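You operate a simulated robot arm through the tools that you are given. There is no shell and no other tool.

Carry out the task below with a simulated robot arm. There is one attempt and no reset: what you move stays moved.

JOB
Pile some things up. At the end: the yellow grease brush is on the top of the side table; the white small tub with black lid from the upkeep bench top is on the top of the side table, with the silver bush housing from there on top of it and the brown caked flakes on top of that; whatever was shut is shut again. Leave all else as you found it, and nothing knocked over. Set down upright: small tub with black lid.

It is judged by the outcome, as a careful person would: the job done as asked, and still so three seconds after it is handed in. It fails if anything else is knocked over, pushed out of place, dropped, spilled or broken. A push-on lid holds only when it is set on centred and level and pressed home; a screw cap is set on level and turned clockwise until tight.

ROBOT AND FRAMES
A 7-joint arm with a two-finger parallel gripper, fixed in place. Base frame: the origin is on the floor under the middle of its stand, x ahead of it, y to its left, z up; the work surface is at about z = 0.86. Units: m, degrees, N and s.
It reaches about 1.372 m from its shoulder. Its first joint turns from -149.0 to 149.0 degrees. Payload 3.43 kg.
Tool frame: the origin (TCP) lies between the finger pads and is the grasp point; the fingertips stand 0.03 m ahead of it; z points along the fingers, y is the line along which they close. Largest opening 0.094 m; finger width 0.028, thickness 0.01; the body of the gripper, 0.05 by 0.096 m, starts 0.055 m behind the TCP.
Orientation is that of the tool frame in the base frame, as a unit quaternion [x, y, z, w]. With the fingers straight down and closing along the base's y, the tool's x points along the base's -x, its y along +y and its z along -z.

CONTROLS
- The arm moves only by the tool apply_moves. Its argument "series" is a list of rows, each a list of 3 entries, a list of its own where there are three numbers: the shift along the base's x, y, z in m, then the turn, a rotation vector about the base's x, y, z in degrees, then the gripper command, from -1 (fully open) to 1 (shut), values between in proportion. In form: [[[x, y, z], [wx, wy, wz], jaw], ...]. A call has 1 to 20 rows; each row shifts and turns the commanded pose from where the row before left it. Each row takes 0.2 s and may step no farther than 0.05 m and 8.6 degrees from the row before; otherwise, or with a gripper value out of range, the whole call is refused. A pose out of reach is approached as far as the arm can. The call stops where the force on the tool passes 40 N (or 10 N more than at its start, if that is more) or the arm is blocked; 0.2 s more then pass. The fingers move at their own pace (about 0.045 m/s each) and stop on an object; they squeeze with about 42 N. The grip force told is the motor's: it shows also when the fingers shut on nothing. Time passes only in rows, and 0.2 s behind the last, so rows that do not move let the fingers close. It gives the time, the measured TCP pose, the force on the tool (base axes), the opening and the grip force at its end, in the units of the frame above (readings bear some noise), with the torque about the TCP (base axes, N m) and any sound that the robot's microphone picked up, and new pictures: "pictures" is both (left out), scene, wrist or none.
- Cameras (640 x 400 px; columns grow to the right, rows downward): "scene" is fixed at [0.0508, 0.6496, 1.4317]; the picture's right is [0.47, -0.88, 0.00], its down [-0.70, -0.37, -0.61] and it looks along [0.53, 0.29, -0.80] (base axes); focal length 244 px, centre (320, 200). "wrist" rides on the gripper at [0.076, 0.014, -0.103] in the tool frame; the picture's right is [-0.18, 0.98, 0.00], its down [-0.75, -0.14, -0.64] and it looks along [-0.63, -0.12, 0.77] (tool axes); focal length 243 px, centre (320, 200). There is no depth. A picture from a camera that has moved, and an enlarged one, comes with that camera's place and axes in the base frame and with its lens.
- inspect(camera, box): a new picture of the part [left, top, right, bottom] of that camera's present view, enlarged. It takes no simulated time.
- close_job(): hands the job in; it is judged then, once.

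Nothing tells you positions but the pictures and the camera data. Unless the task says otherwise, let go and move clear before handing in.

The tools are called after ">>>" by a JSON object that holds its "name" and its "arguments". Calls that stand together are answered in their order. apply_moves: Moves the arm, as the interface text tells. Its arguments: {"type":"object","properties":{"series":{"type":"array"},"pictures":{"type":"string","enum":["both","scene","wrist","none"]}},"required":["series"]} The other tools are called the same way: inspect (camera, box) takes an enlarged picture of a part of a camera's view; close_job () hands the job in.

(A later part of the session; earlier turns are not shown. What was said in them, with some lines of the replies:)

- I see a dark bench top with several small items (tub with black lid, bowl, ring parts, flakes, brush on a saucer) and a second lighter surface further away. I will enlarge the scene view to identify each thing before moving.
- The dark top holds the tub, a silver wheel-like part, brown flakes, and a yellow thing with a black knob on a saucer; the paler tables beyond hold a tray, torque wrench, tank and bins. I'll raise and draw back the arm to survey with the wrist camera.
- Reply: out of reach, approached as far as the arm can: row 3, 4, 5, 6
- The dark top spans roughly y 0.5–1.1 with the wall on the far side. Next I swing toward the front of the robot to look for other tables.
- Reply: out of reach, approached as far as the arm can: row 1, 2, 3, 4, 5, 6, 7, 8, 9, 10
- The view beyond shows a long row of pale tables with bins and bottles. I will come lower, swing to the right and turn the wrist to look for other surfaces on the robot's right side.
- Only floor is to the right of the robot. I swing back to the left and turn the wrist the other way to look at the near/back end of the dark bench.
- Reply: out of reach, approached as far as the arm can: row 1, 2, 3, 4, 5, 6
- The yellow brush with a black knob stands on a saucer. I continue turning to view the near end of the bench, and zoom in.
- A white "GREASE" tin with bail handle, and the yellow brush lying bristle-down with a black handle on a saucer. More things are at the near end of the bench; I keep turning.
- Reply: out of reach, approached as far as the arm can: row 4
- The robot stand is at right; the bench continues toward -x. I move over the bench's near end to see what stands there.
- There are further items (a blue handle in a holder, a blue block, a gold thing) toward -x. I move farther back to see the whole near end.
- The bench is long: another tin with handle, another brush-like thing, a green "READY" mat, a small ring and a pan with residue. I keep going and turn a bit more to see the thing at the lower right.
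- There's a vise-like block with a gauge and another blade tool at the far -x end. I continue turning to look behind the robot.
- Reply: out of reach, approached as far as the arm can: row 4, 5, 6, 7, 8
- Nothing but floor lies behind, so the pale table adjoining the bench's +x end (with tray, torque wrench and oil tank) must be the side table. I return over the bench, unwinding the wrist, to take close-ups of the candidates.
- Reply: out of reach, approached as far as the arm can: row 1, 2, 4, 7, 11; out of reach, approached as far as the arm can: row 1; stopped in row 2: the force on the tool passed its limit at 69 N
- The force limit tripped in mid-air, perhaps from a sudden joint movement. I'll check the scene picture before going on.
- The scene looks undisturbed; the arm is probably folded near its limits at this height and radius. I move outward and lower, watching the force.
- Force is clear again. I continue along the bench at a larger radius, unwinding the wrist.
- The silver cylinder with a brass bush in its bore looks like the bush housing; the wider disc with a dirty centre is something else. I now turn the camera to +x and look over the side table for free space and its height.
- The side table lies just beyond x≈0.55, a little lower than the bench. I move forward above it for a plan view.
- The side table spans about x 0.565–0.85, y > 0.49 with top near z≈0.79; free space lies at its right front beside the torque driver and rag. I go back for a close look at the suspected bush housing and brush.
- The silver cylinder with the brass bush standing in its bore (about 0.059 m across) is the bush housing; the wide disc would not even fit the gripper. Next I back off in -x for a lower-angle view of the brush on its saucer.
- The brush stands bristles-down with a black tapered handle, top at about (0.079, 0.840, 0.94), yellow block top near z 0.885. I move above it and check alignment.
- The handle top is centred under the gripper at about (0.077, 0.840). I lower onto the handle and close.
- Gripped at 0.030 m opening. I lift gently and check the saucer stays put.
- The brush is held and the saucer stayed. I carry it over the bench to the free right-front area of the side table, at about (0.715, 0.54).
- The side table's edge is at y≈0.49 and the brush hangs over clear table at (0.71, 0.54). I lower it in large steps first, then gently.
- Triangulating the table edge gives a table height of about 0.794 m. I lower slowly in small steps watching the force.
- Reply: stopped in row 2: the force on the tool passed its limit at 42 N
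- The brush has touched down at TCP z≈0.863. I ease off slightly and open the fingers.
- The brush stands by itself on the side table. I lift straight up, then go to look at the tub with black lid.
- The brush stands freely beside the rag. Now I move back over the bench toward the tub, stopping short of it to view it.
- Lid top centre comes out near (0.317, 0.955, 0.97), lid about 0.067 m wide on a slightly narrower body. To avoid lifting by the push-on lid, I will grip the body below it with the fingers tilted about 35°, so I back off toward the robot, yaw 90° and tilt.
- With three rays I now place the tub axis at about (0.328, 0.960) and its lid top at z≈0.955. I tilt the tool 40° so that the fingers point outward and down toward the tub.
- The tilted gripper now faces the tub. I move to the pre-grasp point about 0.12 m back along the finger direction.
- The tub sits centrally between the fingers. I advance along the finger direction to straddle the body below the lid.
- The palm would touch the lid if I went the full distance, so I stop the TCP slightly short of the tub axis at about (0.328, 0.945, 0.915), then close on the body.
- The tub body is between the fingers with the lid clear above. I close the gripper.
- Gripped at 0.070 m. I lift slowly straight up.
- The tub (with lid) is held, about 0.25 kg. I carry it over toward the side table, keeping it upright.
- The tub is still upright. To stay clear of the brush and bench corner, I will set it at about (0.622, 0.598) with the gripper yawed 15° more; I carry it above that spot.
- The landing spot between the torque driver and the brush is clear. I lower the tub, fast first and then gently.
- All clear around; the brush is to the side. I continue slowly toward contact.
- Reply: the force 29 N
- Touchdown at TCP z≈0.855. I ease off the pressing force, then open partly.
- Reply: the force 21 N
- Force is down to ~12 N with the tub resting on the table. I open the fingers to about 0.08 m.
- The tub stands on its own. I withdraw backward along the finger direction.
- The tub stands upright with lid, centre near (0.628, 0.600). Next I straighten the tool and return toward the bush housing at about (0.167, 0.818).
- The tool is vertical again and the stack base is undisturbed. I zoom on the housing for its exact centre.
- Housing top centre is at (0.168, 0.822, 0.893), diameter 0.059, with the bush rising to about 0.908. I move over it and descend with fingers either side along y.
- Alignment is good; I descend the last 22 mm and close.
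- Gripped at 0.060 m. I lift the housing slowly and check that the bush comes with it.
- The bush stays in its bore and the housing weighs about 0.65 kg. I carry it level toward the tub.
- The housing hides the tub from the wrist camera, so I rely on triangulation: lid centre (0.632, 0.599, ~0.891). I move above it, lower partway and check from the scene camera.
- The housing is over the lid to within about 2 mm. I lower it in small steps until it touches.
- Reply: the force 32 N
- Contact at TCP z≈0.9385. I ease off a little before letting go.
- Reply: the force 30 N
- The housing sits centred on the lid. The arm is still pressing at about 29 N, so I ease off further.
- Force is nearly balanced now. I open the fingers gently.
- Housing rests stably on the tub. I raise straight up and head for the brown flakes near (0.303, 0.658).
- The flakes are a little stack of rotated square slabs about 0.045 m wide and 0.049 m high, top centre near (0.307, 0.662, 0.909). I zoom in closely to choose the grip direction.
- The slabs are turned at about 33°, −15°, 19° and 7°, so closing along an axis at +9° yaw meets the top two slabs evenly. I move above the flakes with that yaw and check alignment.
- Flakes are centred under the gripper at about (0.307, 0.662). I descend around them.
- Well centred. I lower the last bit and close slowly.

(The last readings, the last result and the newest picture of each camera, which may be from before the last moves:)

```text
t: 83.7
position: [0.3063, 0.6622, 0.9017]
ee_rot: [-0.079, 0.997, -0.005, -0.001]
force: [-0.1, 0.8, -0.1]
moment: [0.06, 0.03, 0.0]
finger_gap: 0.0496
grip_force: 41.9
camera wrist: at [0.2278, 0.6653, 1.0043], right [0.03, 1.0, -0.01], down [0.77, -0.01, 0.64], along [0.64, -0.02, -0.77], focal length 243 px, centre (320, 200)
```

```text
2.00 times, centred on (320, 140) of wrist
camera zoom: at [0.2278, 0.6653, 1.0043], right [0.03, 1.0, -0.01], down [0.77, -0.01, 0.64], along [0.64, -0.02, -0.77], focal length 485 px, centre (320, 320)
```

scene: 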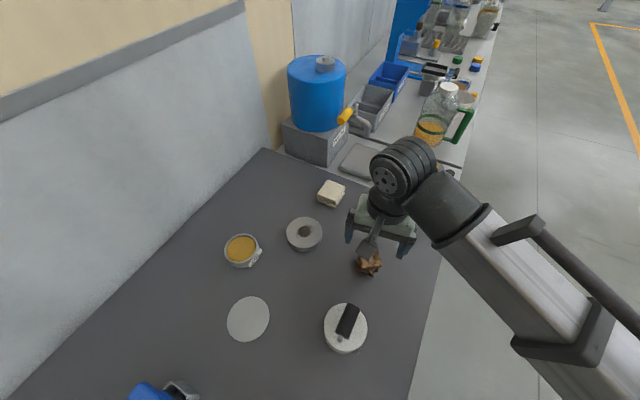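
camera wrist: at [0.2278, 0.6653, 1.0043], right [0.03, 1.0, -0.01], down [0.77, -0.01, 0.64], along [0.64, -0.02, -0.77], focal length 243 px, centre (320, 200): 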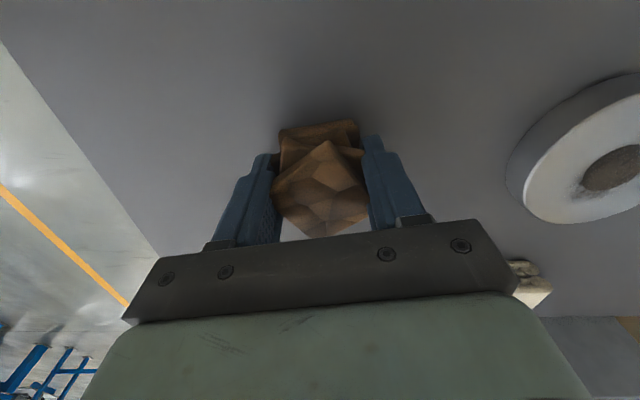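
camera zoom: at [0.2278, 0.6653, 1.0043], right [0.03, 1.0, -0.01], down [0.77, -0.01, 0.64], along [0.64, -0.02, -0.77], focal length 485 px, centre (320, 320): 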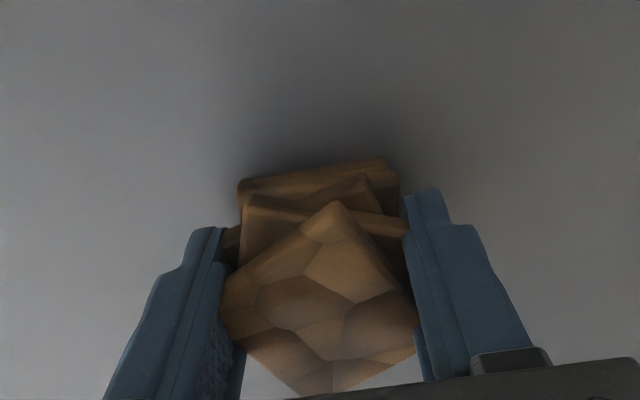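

The flakes are gripped as one piece at 0.050 m opening. I lift slowly and check nothing is left behind.

>>> {"name": "apply_moves", "arguments": {"series": [[[0, 0, 0.004], [0, 0, 0], 1], [[0, 0, 0.008], [0, 0, 0], 1], [[0, 0, 0.015], [0, 0, 0], 1], [[0, 0, 0.025], [0, 0, 0], 1], [[0, 0, 0.04], [0, 0, 0], 1], [[0, 0, 0.04], [0, 0, 0], 1]]}}

>>> {"name": "inspect", "arguments": {"camera": "wrist", "box": [200, 0, 440, 240]}}

>>> {"name": "inspect", "arguments": {"camera": "scene", "box": [340, 220, 420, 300]}}

```text
t: 85.1
position: [0.306, 0.6627, 1.0342]
ee_rot: [-0.079, 0.997, -0.005, -0.001]
force: [0.0, 0.3, -0.9]
moment: [-0.04, 0.03, -0.02]
finger_gap: 0.0494
grip_force: 42.2
camera wrist: at [0.2274, 0.6656, 1.1365], right [0.03, 1.0, -0.01], down [0.77, -0.01, 0.64], along [0.64, -0.02, -0.77], focal length 243 px, centre (320, 200)
```

scene: 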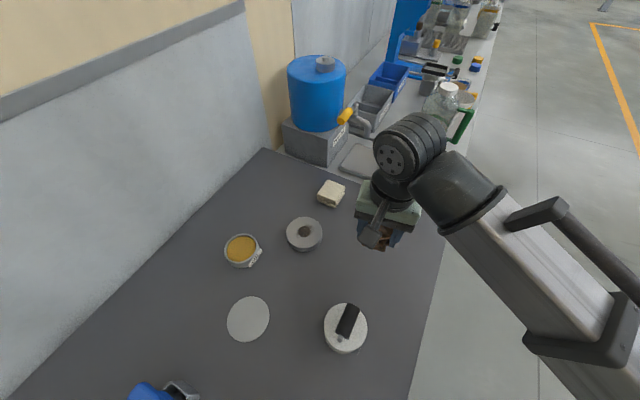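
wrist: 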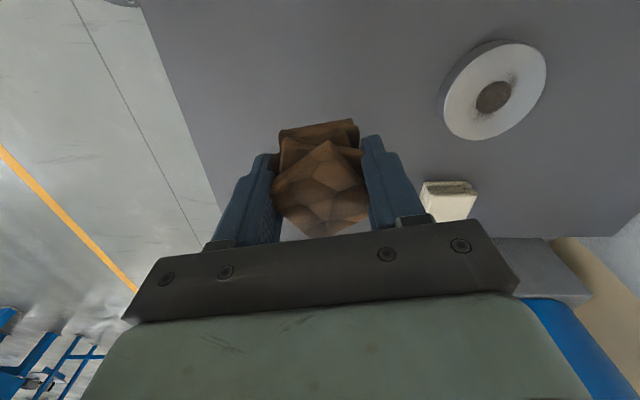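

```text
1.67 times, centred on (320, 120) of wrist
camera zoom: at [0.2274, 0.6656, 1.1365], right [0.03, 1.0, -0.01], down [0.77, -0.01, 0.64], along [0.64, -0.02, -0.77], focal length 404 px, centre (320, 333)
```

zoom: 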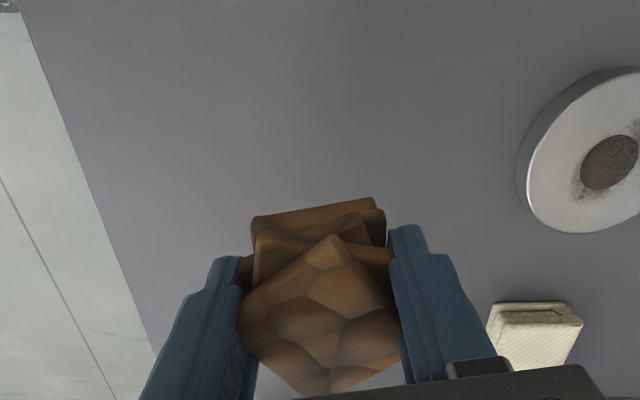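

```text
5.00 times, centred on (380, 260) of scene
camera zoom: at [0.0508, 0.6496, 1.4317], right [0.47, -0.88, 0.0], down [-0.7, -0.37, -0.61], along [0.53, 0.29, -0.8], focal length 1221 px, centre (20, -100)
```

zoom: 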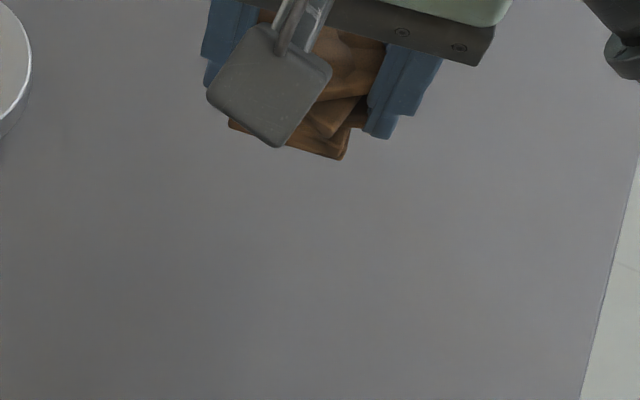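

The flakes are held level as one piece. I carry them toward the stack, stopping short to check heights and alignment.

>>> {"name": "apply_moves", "arguments": {"series": [[[0.025, -0.005, 0.002], [0, 0, 0], 1], [[0.037, -0.009, 0.002], [0, 0, 0], 1], [[0.04, -0.009, 0.002], [0, 0, 0], 1], [[0.04, -0.009, 0.002], [0, 0, 0], 1], [[0.04, -0.009, 0], [0, 0, 0], 1], [[0.04, -0.009, 0], [0, 0, 0], 1], [[0.03, -0.007, 0], [0, 0, 0], 1]]}}

>>> {"name": "inspect", "arguments": {"camera": "scene", "box": [380, 130, 480, 220]}}

>>> {"name": "inspect", "arguments": {"camera": "wrist", "box": [200, 0, 440, 240]}}

```text
t: 86.7
position: [0.5586, 0.6041, 1.0411]
ee_rot: [-0.08, 0.997, -0.004, 0.0]
force: [0.1, -1.8, -0.7]
moment: [0.01, -0.02, -0.01]
finger_gap: 0.0496
grip_force: 41.6
camera wrist: at [0.4802, 0.6078, 1.1437], right [0.03, 1.0, -0.01], down [0.77, -0.01, 0.64], along [0.64, -0.02, -0.77], focal length 243 px, centre (320, 200)
```

scene: 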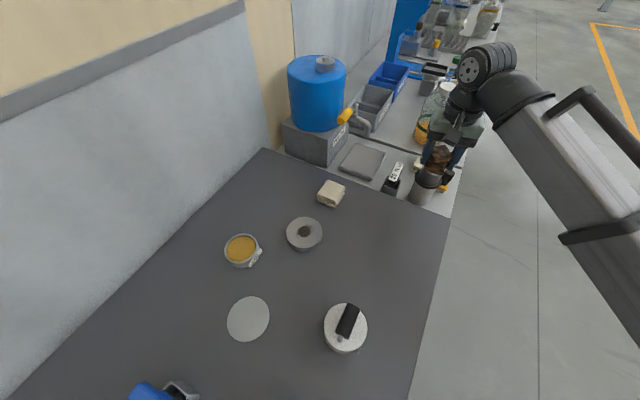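
wrist: 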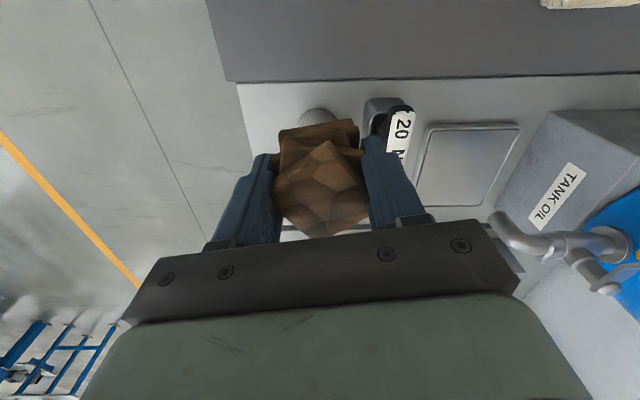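

```text
4.44 times, centred on (430, 175) of scene
camera zoom: at [0.0508, 0.6496, 1.4317], right [0.47, -0.88, 0.0], down [-0.7, -0.37, -0.61], along [0.53, 0.29, -0.8], focal length 1085 px, centre (-169, 311)
```

zoom: 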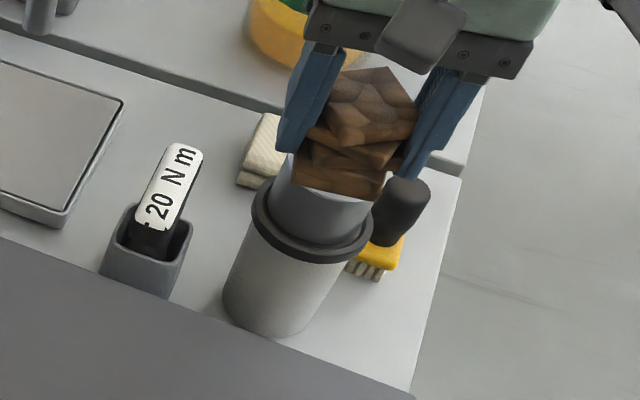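

```text
1.67 times, centred on (320, 120) of wrist
camera zoom: at [0.4802, 0.6078, 1.1437], right [0.03, 1.0, -0.01], down [0.77, -0.01, 0.64], along [0.64, -0.02, -0.77], focal length 404 px, centre (320, 333)
```

zoom: 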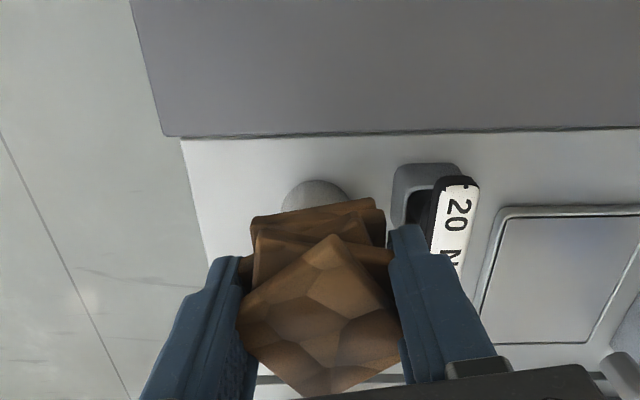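

The stack is intact. I move directly over the housing and lower to about 1 cm above the bush.

>>> {"name": "apply_moves", "arguments": {"series": [[[0.037, -0.002, 0], [0, 0, 0], 1], [[0.0355, -0.002, 0], [0, 0, 0], 1], [[0, 0, -0.02], [0, 0, 0], 1], [[0, 0, -0.018], [0, 0, 0], 1]]}}

>>> {"name": "inspect", "arguments": {"camera": "scene", "box": [390, 130, 470, 210]}}

>>> {"name": "inspect", "arguments": {"camera": "wrist", "box": [230, 20, 410, 240]}}

```text
t: 87.7
position: [0.631, 0.6006, 1.0029]
ee_rot: [-0.079, 0.997, -0.005, 0.0]
force: [-0.3, -0.8, 0.2]
moment: [0.02, -0.04, -0.01]
finger_gap: 0.0494
grip_force: 41.4
camera wrist: at [0.5534, 0.6045, 1.1051], right [0.03, 1.0, -0.01], down [0.77, -0.01, 0.64], along [0.64, -0.02, -0.77], focal length 243 px, centre (320, 200)
```

scene: 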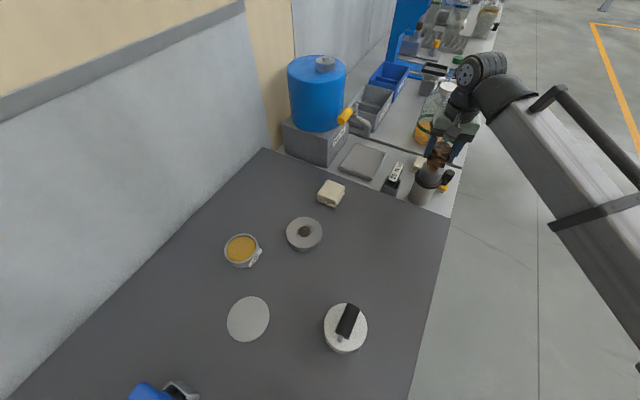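
wrist: 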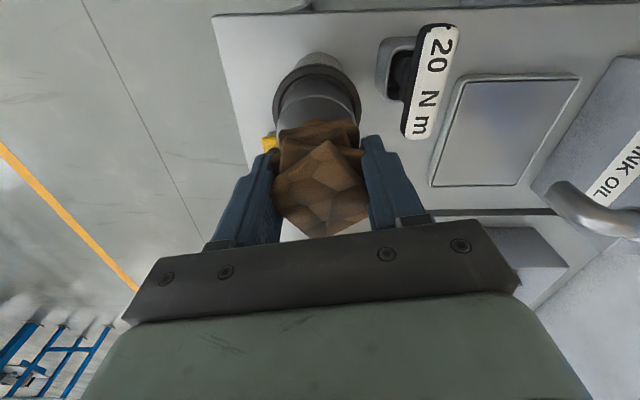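

```text
5.00 times, centred on (430, 170) of scene
camera zoom: at [0.0508, 0.6496, 1.4317], right [0.47, -0.88, 0.0], down [-0.7, -0.37, -0.61], along [0.53, 0.29, -0.8], focal length 1221 px, centre (-230, 350)
```

zoom: 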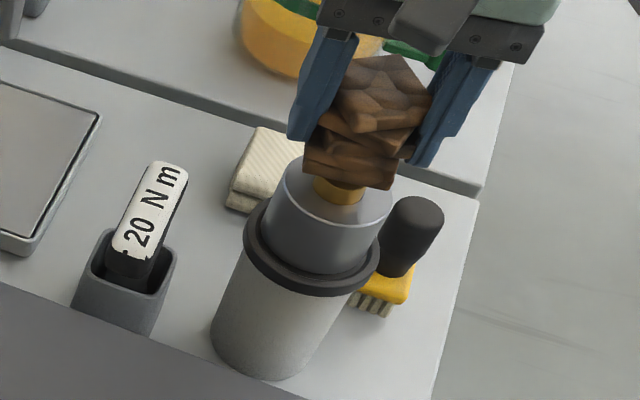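

```text
1.82 times, centred on (320, 130) of wrist
camera zoom: at [0.5534, 0.6045, 1.1051], right [0.03, 1.0, -0.01], down [0.77, -0.01, 0.64], along [0.64, -0.02, -0.77], focal length 441 px, centre (320, 327)
```

zoom: 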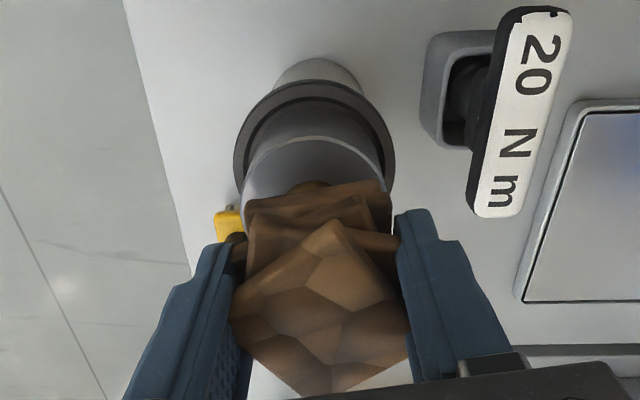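

Flakes and bush line up within about 2 mm in both directions. I lower in small steps to contact.

>>> {"name": "apply_moves", "arguments": {"series": [[[-0.001, 0, -0.005], [0, 0, 0], 1], [[0, 0, -0.004], [0, 0, 0], 1]], "pictures": "none"}}

```text
t: 88.3
position: [0.6298, 0.602, 0.994]
ee_rot: [-0.079, 0.997, -0.004, -0.001]
force: [-0.8, -0.2, -1.1]
moment: [0.0, 0.0, 0.01]
finger_gap: 0.0497
grip_force: 41.8
```

>>> {"name": "apply_moves", "arguments": {"series": [[[0, 0, -0.002], [0, 0, 0], 1], [[0, 0, -0.0015], [0, 0, 0], 1]], "pictures": "none"}}

```text
t: 88.9
position: [0.6305, 0.6013, 0.9913]
ee_rot: [-0.079, 0.997, -0.005, 0.0]
force: [-0.2, 0.2, -0.7]
moment: [-0.01, 0.0, -0.05]
finger_gap: 0.0496
grip_force: 42.1
```

>>> {"name": "apply_moves", "arguments": {"series": [[[0, 0, -0.0015], [0, 0, 0], 1], [[0, 0, -0.001], [0, 0, 0], 1]], "pictures": "none"}}

```text
t: 89.5
position: [0.6292, 0.6025, 0.9877]
ee_rot: [-0.079, 0.997, -0.004, -0.001]
force: [-0.6, -0.1, -0.2]
moment: [0.02, -0.03, 0.02]
finger_gap: 0.0497
grip_force: 42.5
```

>>> {"name": "apply_moves", "arguments": {"series": [[[0, 0, -0.001], [0, 0, 0], 1], [[0, 0, -0.001], [0, 0, 0], 1]], "pictures": "scene"}}

>>> {"name": "inspect", "arguments": {"camera": "scene", "box": [390, 130, 470, 210]}}

>>> {"name": "inspect", "arguments": {"camera": "wrist", "box": [230, 20, 410, 240]}}

```text
t: 90.1
position: [0.6305, 0.6004, 0.986]
ee_rot: [-0.08, 0.997, -0.005, -0.001]
force: [-0.1, -0.2, -0.1]
moment: [0.02, -0.03, 0.0]
finger_gap: 0.0495
grip_force: 42.5
```

scene: 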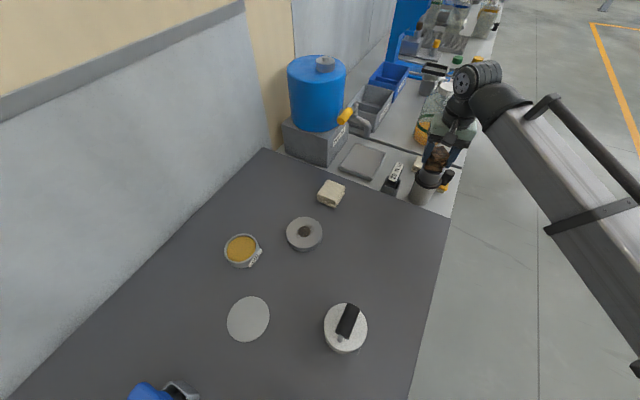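

```text
5.00 times, centred on (430, 170) of scene
camera zoom: at [0.0508, 0.6496, 1.4317], right [0.47, -0.88, 0.0], down [-0.7, -0.37, -0.61], along [0.53, 0.29, -0.8], focal length 1221 px, centre (-230, 350)
```

zoom: 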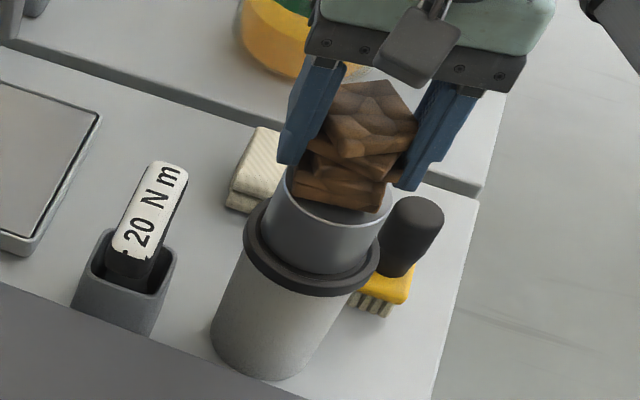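

```text
1.82 times, centred on (320, 130) of wrist
camera zoom: at [0.5519, 0.6043, 1.089], right [0.03, 1.0, -0.01], down [0.77, -0.01, 0.64], along [0.64, -0.02, -0.77], focal length 441 px, centre (320, 327)
```

zoom: 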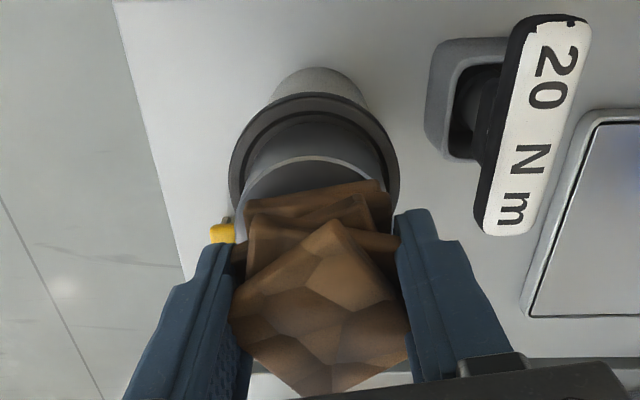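

No contact yet; the bush is a little lower than estimated. I continue in 1 mm steps.

>>> {"name": "apply_moves", "arguments": {"series": [[[0, 0, -0.001], [0, 0, 0], 1], [[0, 0, -0.001], [0, 0, 0], 1]], "pictures": "none"}}

```text
t: 90.7
position: [0.6294, 0.6023, 0.9852]
ee_rot: [-0.079, 0.997, -0.004, -0.001]
force: [0.9, -1.6, -0.8]
moment: [0.01, 0.02, -0.03]
finger_gap: 0.0493
grip_force: 42.3
```

>>> {"name": "apply_moves", "arguments": {"series": [[[0, 0, -0.001], [0, 0, 0], 1], [[0, 0, -0.001], [0, 0, 0], 1]], "pictures": "none"}}

```text
t: 91.3
position: [0.6291, 0.6007, 0.982]
ee_rot: [-0.08, 0.997, -0.004, -0.001]
force: [-0.3, 0.0, -0.4]
moment: [0.0, -0.01, 0.01]
finger_gap: 0.0496
grip_force: 41.9
```

>>> {"name": "apply_moves", "arguments": {"series": [[[0, 0, -0.001], [0, 0, 0], 1], [[0, 0, -0.001], [0, 0, 0], 1]], "pictures": "none"}}

```text
t: 91.9
position: [0.629, 0.6004, 0.982]
ee_rot: [-0.08, 0.997, -0.004, 0.0]
force: [0.4, 0.9, 19.1]
moment: [0.2, 0.04, 0.02]
finger_gap: 0.0497
grip_force: 42.0
```

Contact on the bush at TCP z≈0.982. I ease off slightly and check before releasing.

>>> {"name": "apply_moves", "arguments": {"series": [[[0, 0, 0.0008], [0, 0, 0], 1], [[0, 0, 0], [0, 0, 0], 1]], "pictures": "scene"}}

>>> {"name": "inspect", "arguments": {"camera": "scene", "box": [390, 130, 470, 210]}}

>>> {"name": "inspect", "arguments": {"camera": "wrist", "box": [230, 20, 410, 240]}}

```text
t: 92.5
position: [0.6295, 0.6011, 0.9819]
ee_rot: [-0.08, 0.997, -0.005, -0.001]
force: [0.3, 1.7, 20.8]
moment: [0.26, 0.01, 0.01]
finger_gap: 0.0498
grip_force: 42.8
```

scene: 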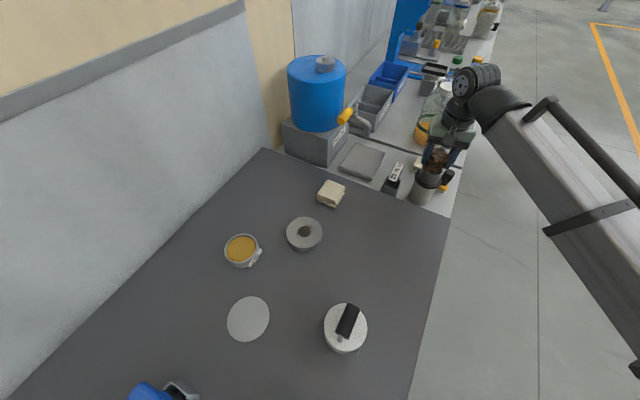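

```text
5.00 times, centred on (430, 170) of scene
camera zoom: at [0.0508, 0.6496, 1.4317], right [0.47, -0.88, 0.0], down [-0.7, -0.37, -0.61], along [0.53, 0.29, -0.8], focal length 1221 px, centre (-230, 350)
```

zoom: 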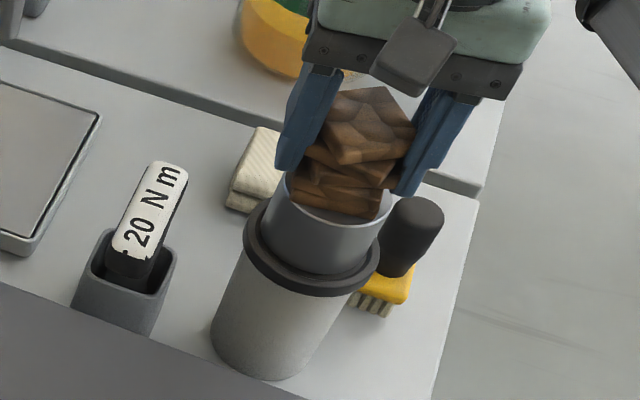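

```text
1.82 times, centred on (320, 130) of wrist
camera zoom: at [0.5515, 0.6039, 1.0845], right [0.03, 1.0, -0.01], down [0.77, -0.01, 0.64], along [0.64, -0.02, -0.77], focal length 441 px, centre (320, 327)
```

zoom: 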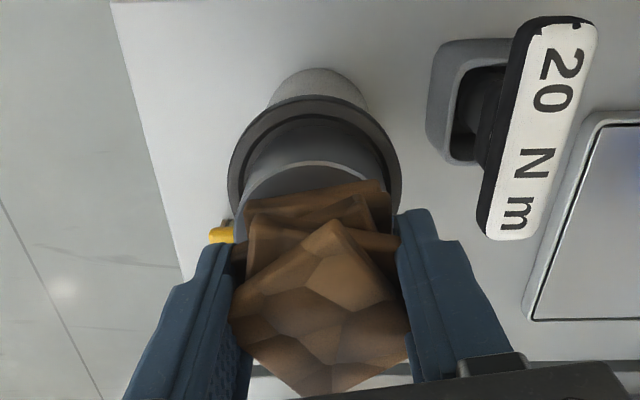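

The flakes are centred on the bush. I relieve the remaining pressure, then let go.

>>> {"name": "apply_moves", "arguments": {"series": [[[0, 0, 0.0015], [0, 0, 0], 1], [[0, 0, 0], [0, 0, 0], 1]], "pictures": "none"}}

```text
t: 93.1
position: [0.629, 0.6003, 0.9822]
ee_rot: [-0.079, 0.997, -0.004, -0.001]
force: [0.6, 0.2, 2.7]
moment: [0.14, -0.03, 0.01]
finger_gap: 0.0494
grip_force: 42.0
```

Force is nearly zero. I open the fingers gradually.

>>> {"name": "apply_moves", "arguments": {"series": [[[0, 0, 0], [0, 0, 0], -0.1], [[0, 0, 0], [0, 0, 0], -0.15], [[0, 0, 0], [0, 0, 0], -0.25], [[0, 0, 0], [0, 0, 0], -0.4], [[0, 0, 0], [0, 0, 0], -0.55], [[0, 0, 0], [0, 0, 0], -0.55]]}}

>>> {"name": "inspect", "arguments": {"camera": "scene", "box": [390, 130, 470, 210]}}

>>> {"name": "inspect", "arguments": {"camera": "wrist", "box": [230, 20, 410, 240]}}

```text
t: 94.5
position: [0.6286, 0.6017, 0.9822]
ee_rot: [-0.08, 0.997, -0.004, -0.001]
force: [0.3, 0.6, 0.6]
moment: [0.02, 0.04, -0.01]
finger_gap: 0.0723
grip_force: 0.1
camera wrist: at [0.5519, 0.6042, 1.0854], right [0.03, 1.0, -0.01], down [0.77, -0.01, 0.64], along [0.64, -0.02, -0.77], focal length 243 px, centre (320, 200)
```

scene: 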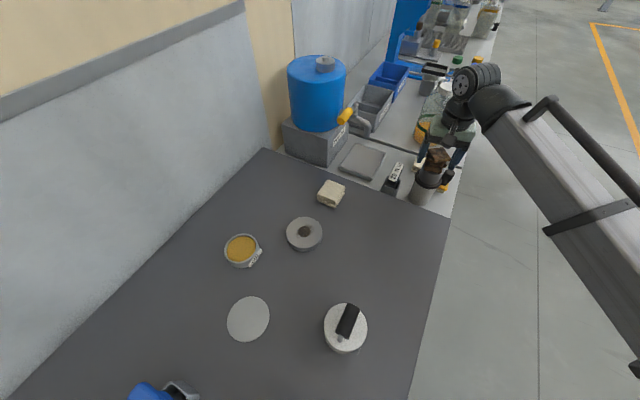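
wrist: 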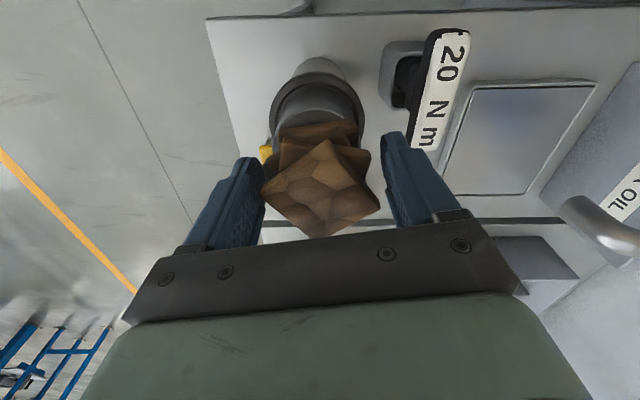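

```text
5.00 times, centred on (430, 170) of scene
camera zoom: at [0.0508, 0.6496, 1.4317], right [0.47, -0.88, 0.0], down [-0.7, -0.37, -0.61], along [0.53, 0.29, -0.8], focal length 1221 px, centre (-230, 350)
```

zoom: 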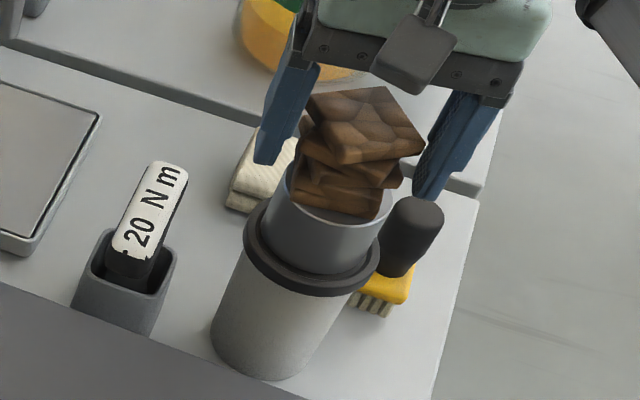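

```text
1.82 times, centred on (320, 130) of wrist
camera zoom: at [0.5519, 0.6042, 1.0854], right [0.03, 1.0, -0.01], down [0.77, -0.01, 0.64], along [0.64, -0.02, -0.77], focal length 441 px, centre (320, 327)
```

zoom: 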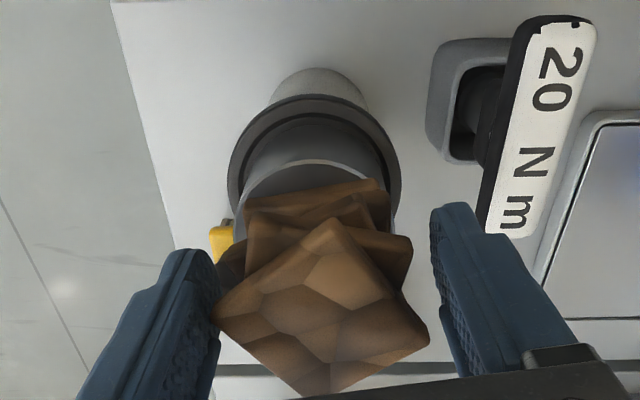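

The flakes rest on the stack. I open wider for clearance and lift straight up slowly.

>>> {"name": "apply_moves", "arguments": {"series": [[[0, 0, 0], [0, 0, 0], -0.8], [[0, 0, 0], [0, 0, 0], -0.9], [[0, 0, 0.005], [0, 0, 0], -0.9], [[0, 0, 0.015], [0, 0, 0], -0.9], [[0, 0, 0.03], [0, 0, 0], -0.9], [[0, 0, 0.04], [0, 0, 0], -0.9]]}}

>>> {"name": "inspect", "arguments": {"camera": "scene", "box": [390, 130, 470, 210]}}

```text
t: 95.9
position: [0.6292, 0.6008, 1.072]
ee_rot: [-0.08, 0.997, -0.004, 0.0]
force: [0.3, -0.1, -0.6]
moment: [0.0, 0.02, 0.01]
finger_gap: 0.0894
grip_force: 0.0
camera wrist: at [0.5506, 0.6044, 1.1758], right [0.03, 1.0, -0.01], down [0.77, -0.01, 0.64], along [0.64, -0.02, -0.77], focal length 243 px, centre (320, 200)
```

scene: 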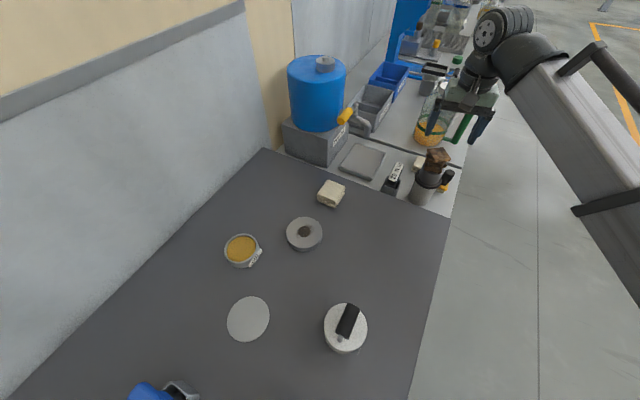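
wrist: 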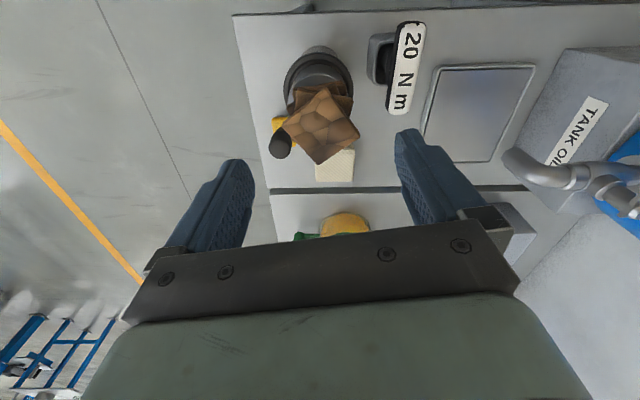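

```text
5.00 times, centred on (430, 170) of scene
camera zoom: at [0.0508, 0.6496, 1.4317], right [0.47, -0.88, 0.0], down [-0.7, -0.37, -0.61], along [0.53, 0.29, -0.8], focal length 1221 px, centre (-230, 350)
```

zoom: 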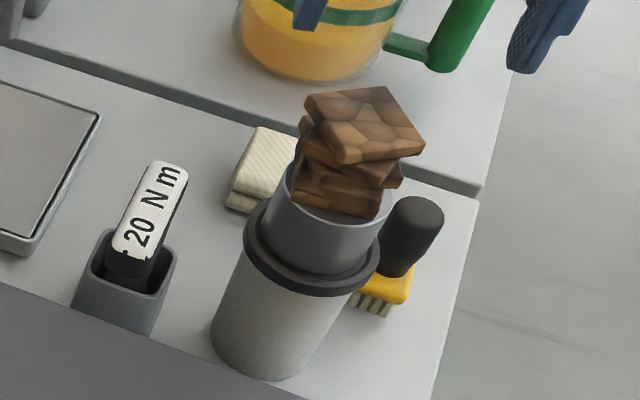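

The stack stands: tub, housing, flakes, with the brush beside it. I move the arm clear over the bench and wait to confirm it stays.

>>> {"name": "apply_moves", "arguments": {"series": [[[-0.02, 0, 0.015], [0, 0, 0], -0.9], [[-0.04, 0.01, 0], [0, 0, 0], -1], [[-0.04, 0.015, 0], [0, 0, 0], -1], [[-0.04, 0.015, 0], [0, 0, 0], -1], [[-0.04, 0.015, 0], [0, 0, 0], -1], [[-0.04, 0.015, 0], [0, 0, 0], -1], [[0, 0, 0], [0, 0, 0], -1], [[0, 0, 0], [0, 0, 0], -1], [[0, 0, 0], [0, 0, 0], -1], [[0, 0, 0], [0, 0, 0], -1], [[0, 0, 0], [0, 0, 0], -1], [[0, 0, 0], [0, 0, 0], -1], [[0, 0, 0], [0, 0, 0], -1], [[0, 0, 0], [0, 0, 0], -1]]}}

>>> {"name": "inspect", "arguments": {"camera": "scene", "box": [390, 130, 470, 210]}}

>>> {"name": "inspect", "arguments": {"camera": "wrist", "box": [200, 0, 520, 240]}}

```text
t: 98.9
position: [0.4094, 0.6706, 1.0877]
ee_rot: [-0.08, 0.997, -0.005, -0.001]
force: [0.4, -0.5, 0.6]
moment: [-0.01, 0.02, 0.02]
finger_gap: 0.0939
grip_force: 0.1
camera wrist: at [0.3315, 0.6735, 1.1909], right [0.03, 1.0, -0.01], down [0.77, -0.01, 0.64], along [0.64, -0.02, -0.77], focal length 243 px, centre (320, 200)
```

scene: 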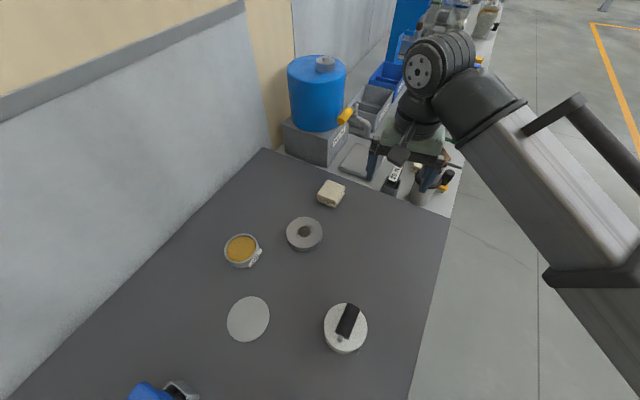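
wrist: 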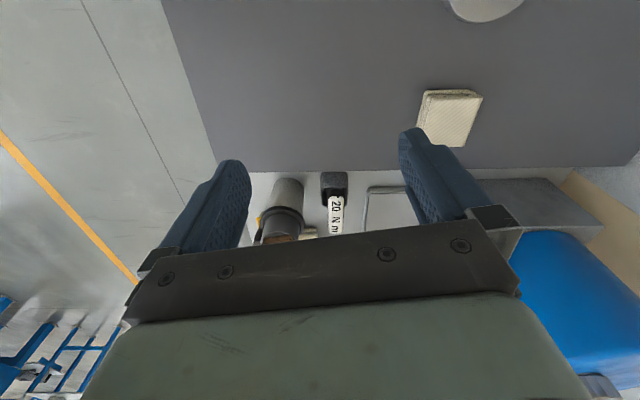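

```text
5.00 times, centred on (430, 170) of scene
camera zoom: at [0.0508, 0.6496, 1.4317], right [0.47, -0.88, 0.0], down [-0.7, -0.37, -0.61], along [0.53, 0.29, -0.8], focal length 1221 px, centre (-230, 350)
```

zoom: 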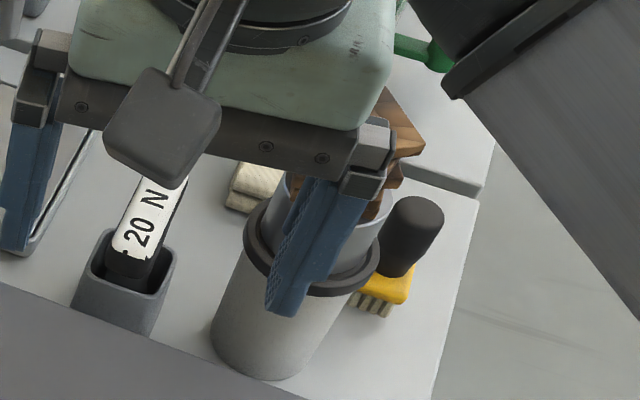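

```text
1.67 times, centred on (360, 120) of wrist
camera zoom: at [0.3315, 0.6735, 1.1909], right [0.03, 1.0, -0.01], down [0.77, -0.01, 0.64], along [0.64, -0.02, -0.77], focal length 404 px, centre (253, 333)
```

zoom: 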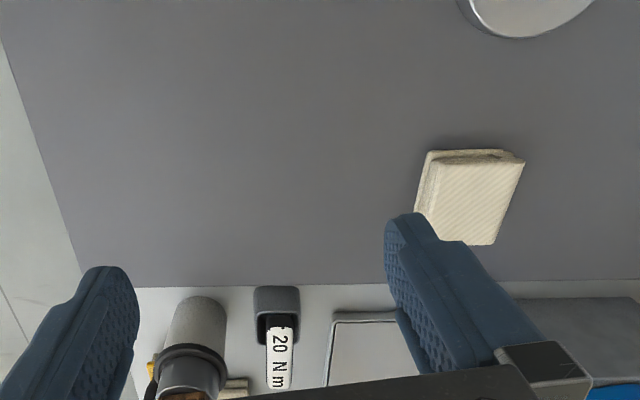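

The arm now hides the stack from the scene camera, so I shift it further toward the bench to see everything clearly.

>>> {"name": "apply_moves", "arguments": {"series": [[[-0.035, 0.025, 0], [0, 0, 0], -1], [[-0.035, 0.025, 0], [0, 0, 0], -1], [[-0.035, 0.025, 0], [0, 0, 0], -1], [[-0.035, 0.025, -0.005], [0, 0, 0], -1], [[-0.03, 0.02, -0.005], [0, 0, 0], -1], [[0, 0, 0], [0, 0, 0], -1], [[0, 0, 0], [0, 0, 0], -1], [[0, 0, 0], [0, 0, 0], -1]]}}

>>> {"name": "inspect", "arguments": {"camera": "scene", "box": [390, 130, 470, 210]}}

>>> {"name": "inspect", "arguments": {"camera": "scene", "box": [180, 140, 420, 360]}}

```text
t: 100.7
position: [0.2422, 0.79, 1.0767]
ee_rot: [-0.08, 0.997, -0.004, 0.0]
force: [-0.2, -0.4, -0.4]
moment: [-0.05, 0.0, -0.05]
finger_gap: 0.0938
grip_force: 0.3
camera wrist: at [0.1624, 0.7935, 1.1806], right [0.03, 1.0, -0.01], down [0.77, -0.01, 0.64], along [0.64, -0.02, -0.77], focal length 243 px, centre (320, 200)
```

scene: 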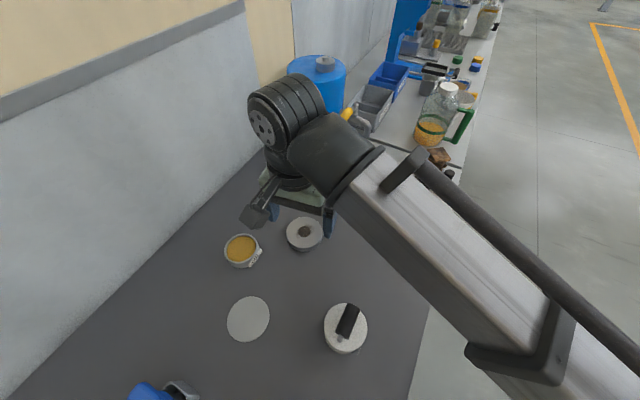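
wrist: 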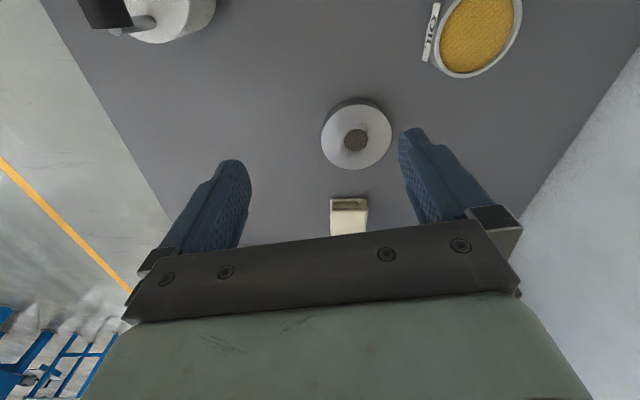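

```text
5.00 times, centred on (430, 170) of scene
camera zoom: at [0.0508, 0.6496, 1.4317], right [0.47, -0.88, 0.0], down [-0.7, -0.37, -0.61], along [0.53, 0.29, -0.8], focal length 1221 px, centre (-230, 350)
```

zoom: 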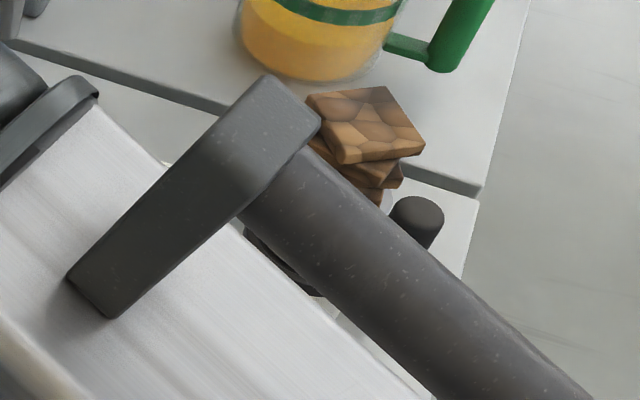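

```text
1.82 times, centred on (300, 250) of scene
camera zoom: at [0.0508, 0.6496, 1.4317], right [0.47, -0.88, 0.0], down [-0.7, -0.37, -0.61], along [0.53, 0.29, -0.8], focal length 444 px, centre (356, 109)
```

zoom: 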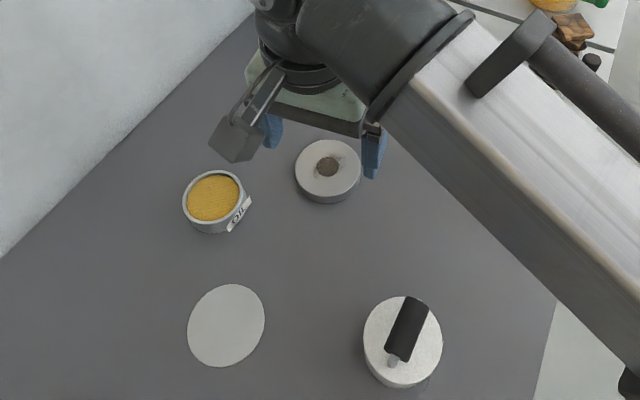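

The flakes are exactly where they were seconds ago and nothing else moved. For certainty about identities, I move along to get a close look at the small silver ring at the far bench end.

>>> {"name": "apply_moves", "arguments": {"series": [[[-0.04, 0.005, 0], [0, 0, 8], -1], [[-0.04, 0.005, 0], [0, 0, 8], -1], [[-0.04, 0.005, 0], [0, 0, 8], -1], [[-0.04, 0.005, 0], [0, 0, 8], -1], [[-0.04, 0.005, 0], [0, 0, 8], -1], [[-0.04, 0.005, 0], [0, 0, 8], -1], [[-0.04, 0, 0], [0, 0, 8], -1], [[-0.04, 0, 0], [0, 0, 8], -1], [[-0.04, 0, 0], [0, 0, 8], -1], [[-0.04, 0, 0], [0, 0, 8], -1], [[-0.04, 0, 0], [0, 0, 0], -1], [[-0.04, 0, 0], [0, 0, 0], -1]]}}

>>> {"name": "inspect", "arguments": {"camera": "scene", "box": [360, 120, 480, 220]}}

```text
t: 103.3
position: [-0.2411, 0.8227, 1.0769]
ee_rot: [-0.702, 0.713, -0.004, 0.002]
force: [0.2, 0.0, -0.2]
moment: [0.04, 0.0, 0.02]
finger_gap: 0.0942
grip_force: 0.0
camera wrist: at [-0.2573, 0.7467, 1.1805], right [-0.98, 0.2, -0.01], down [0.15, 0.75, 0.64], along [0.13, 0.63, -0.77], focal length 243 px, centre (320, 200)
```

scene: 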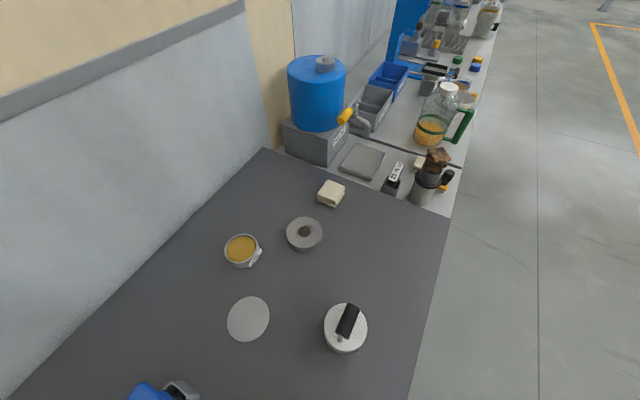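
wrist: 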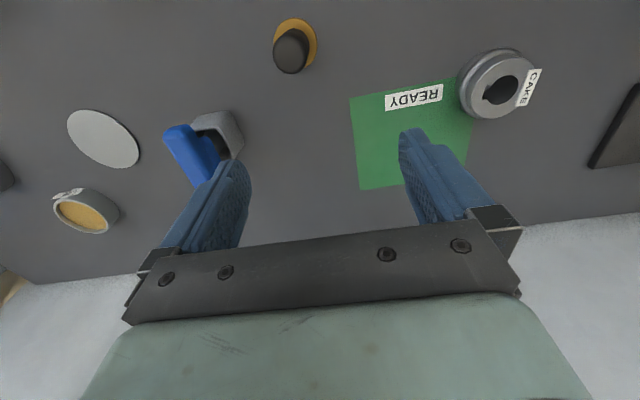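

```text
4.00 times, centred on (420, 170) of scene
camera zoom: at [0.0508, 0.6496, 1.4317], right [0.47, -0.88, 0.0], down [-0.7, -0.37, -0.61], along [0.53, 0.29, -0.8], focal length 977 px, centre (-80, 320)
```

zoom: 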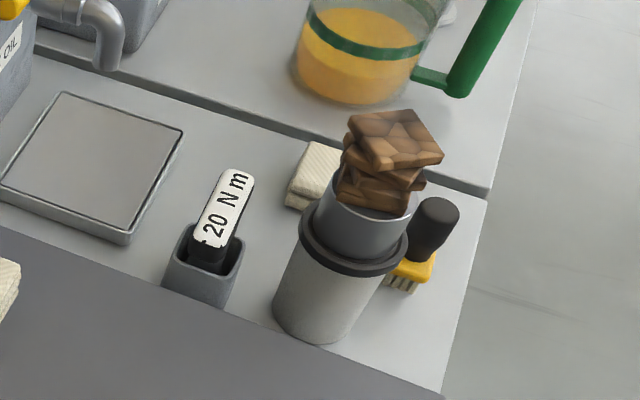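

>>> {"name": "inspect", "arguments": {"camera": "wrist", "box": [430, 20, 570, 140]}}

>>> {"name": "inspect", "arguments": {"camera": "wrist", "box": [230, 0, 360, 100]}}

```text
3.33 times, centred on (500, 80) of wrist
camera zoom: at [-0.2573, 0.7467, 1.1805], right [-0.98, 0.2, -0.01], down [0.15, 0.75, 0.64], along [0.13, 0.63, -0.77], focal length 809 px, centre (-280, 600)
```

zoom: 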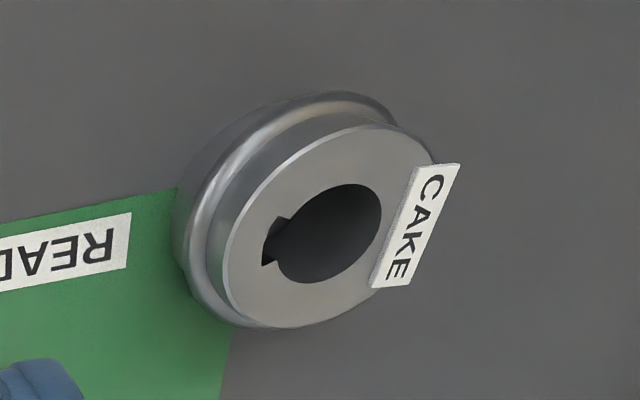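

```text
4.00 times, centred on (295, 50) of wrist
camera zoom: at [-0.2573, 0.7467, 1.1805], right [-0.98, 0.2, -0.01], down [0.15, 0.75, 0.64], along [0.13, 0.63, -0.77], focal length 970 px, centre (420, 800)
```

zoom: 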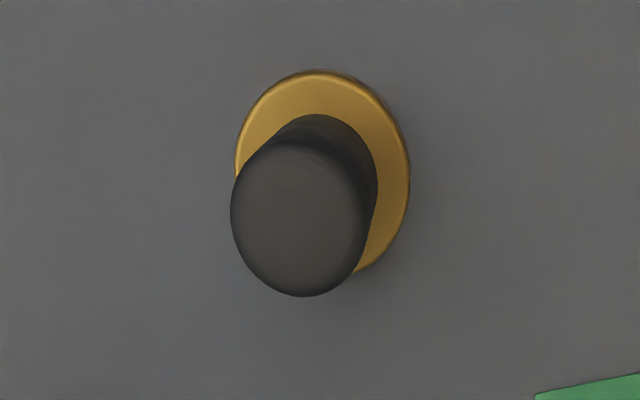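

The ring is just a keyed collar with a "CAKE" label, so the cylinder holding the brass bush was the right bush housing. The tub, housing and flakes are stacked and still on the side table, the brush stands beside them, and the arm is clear. I hand the job in.

>>> {"name": "close_job", "arguments": {}}

```text
The job is handed in.
```

The job is handed in. The side table now holds the pile and the brush. The white small tub with black lid is upright with its lid on, the silver bush housing is on top of it, and the brown caked flakes are on top of the housing. The yellow grease brush stands bristles-down beside the stack, off its saucer.

- **Stability:** I let go, moved the arm clear and checked the pile over about seven seconds before handing in. It did not move.
- **Bush housing:** Nothing was labelled as the bush housing, so I took it to be the silver cylinder with the brass bush standing in its bore. I ruled out the wide disc, which barely fits the gripper, and a collar with a keyway marked "CAKE". The bush came along in its bore, so the flakes rest on the bush rather than directly on the housing's silver face.
- **Side table:** I took the side table to be the small pale table next to the bench, with the oil tank, tray and torque driver on it.
- **Everything else:** As far as the pictures show, nothing else was moved or knocked over. Once, while I was looking around, the force limit tripped with the arm in mid-air. The scene looked undisturbed afterwards.
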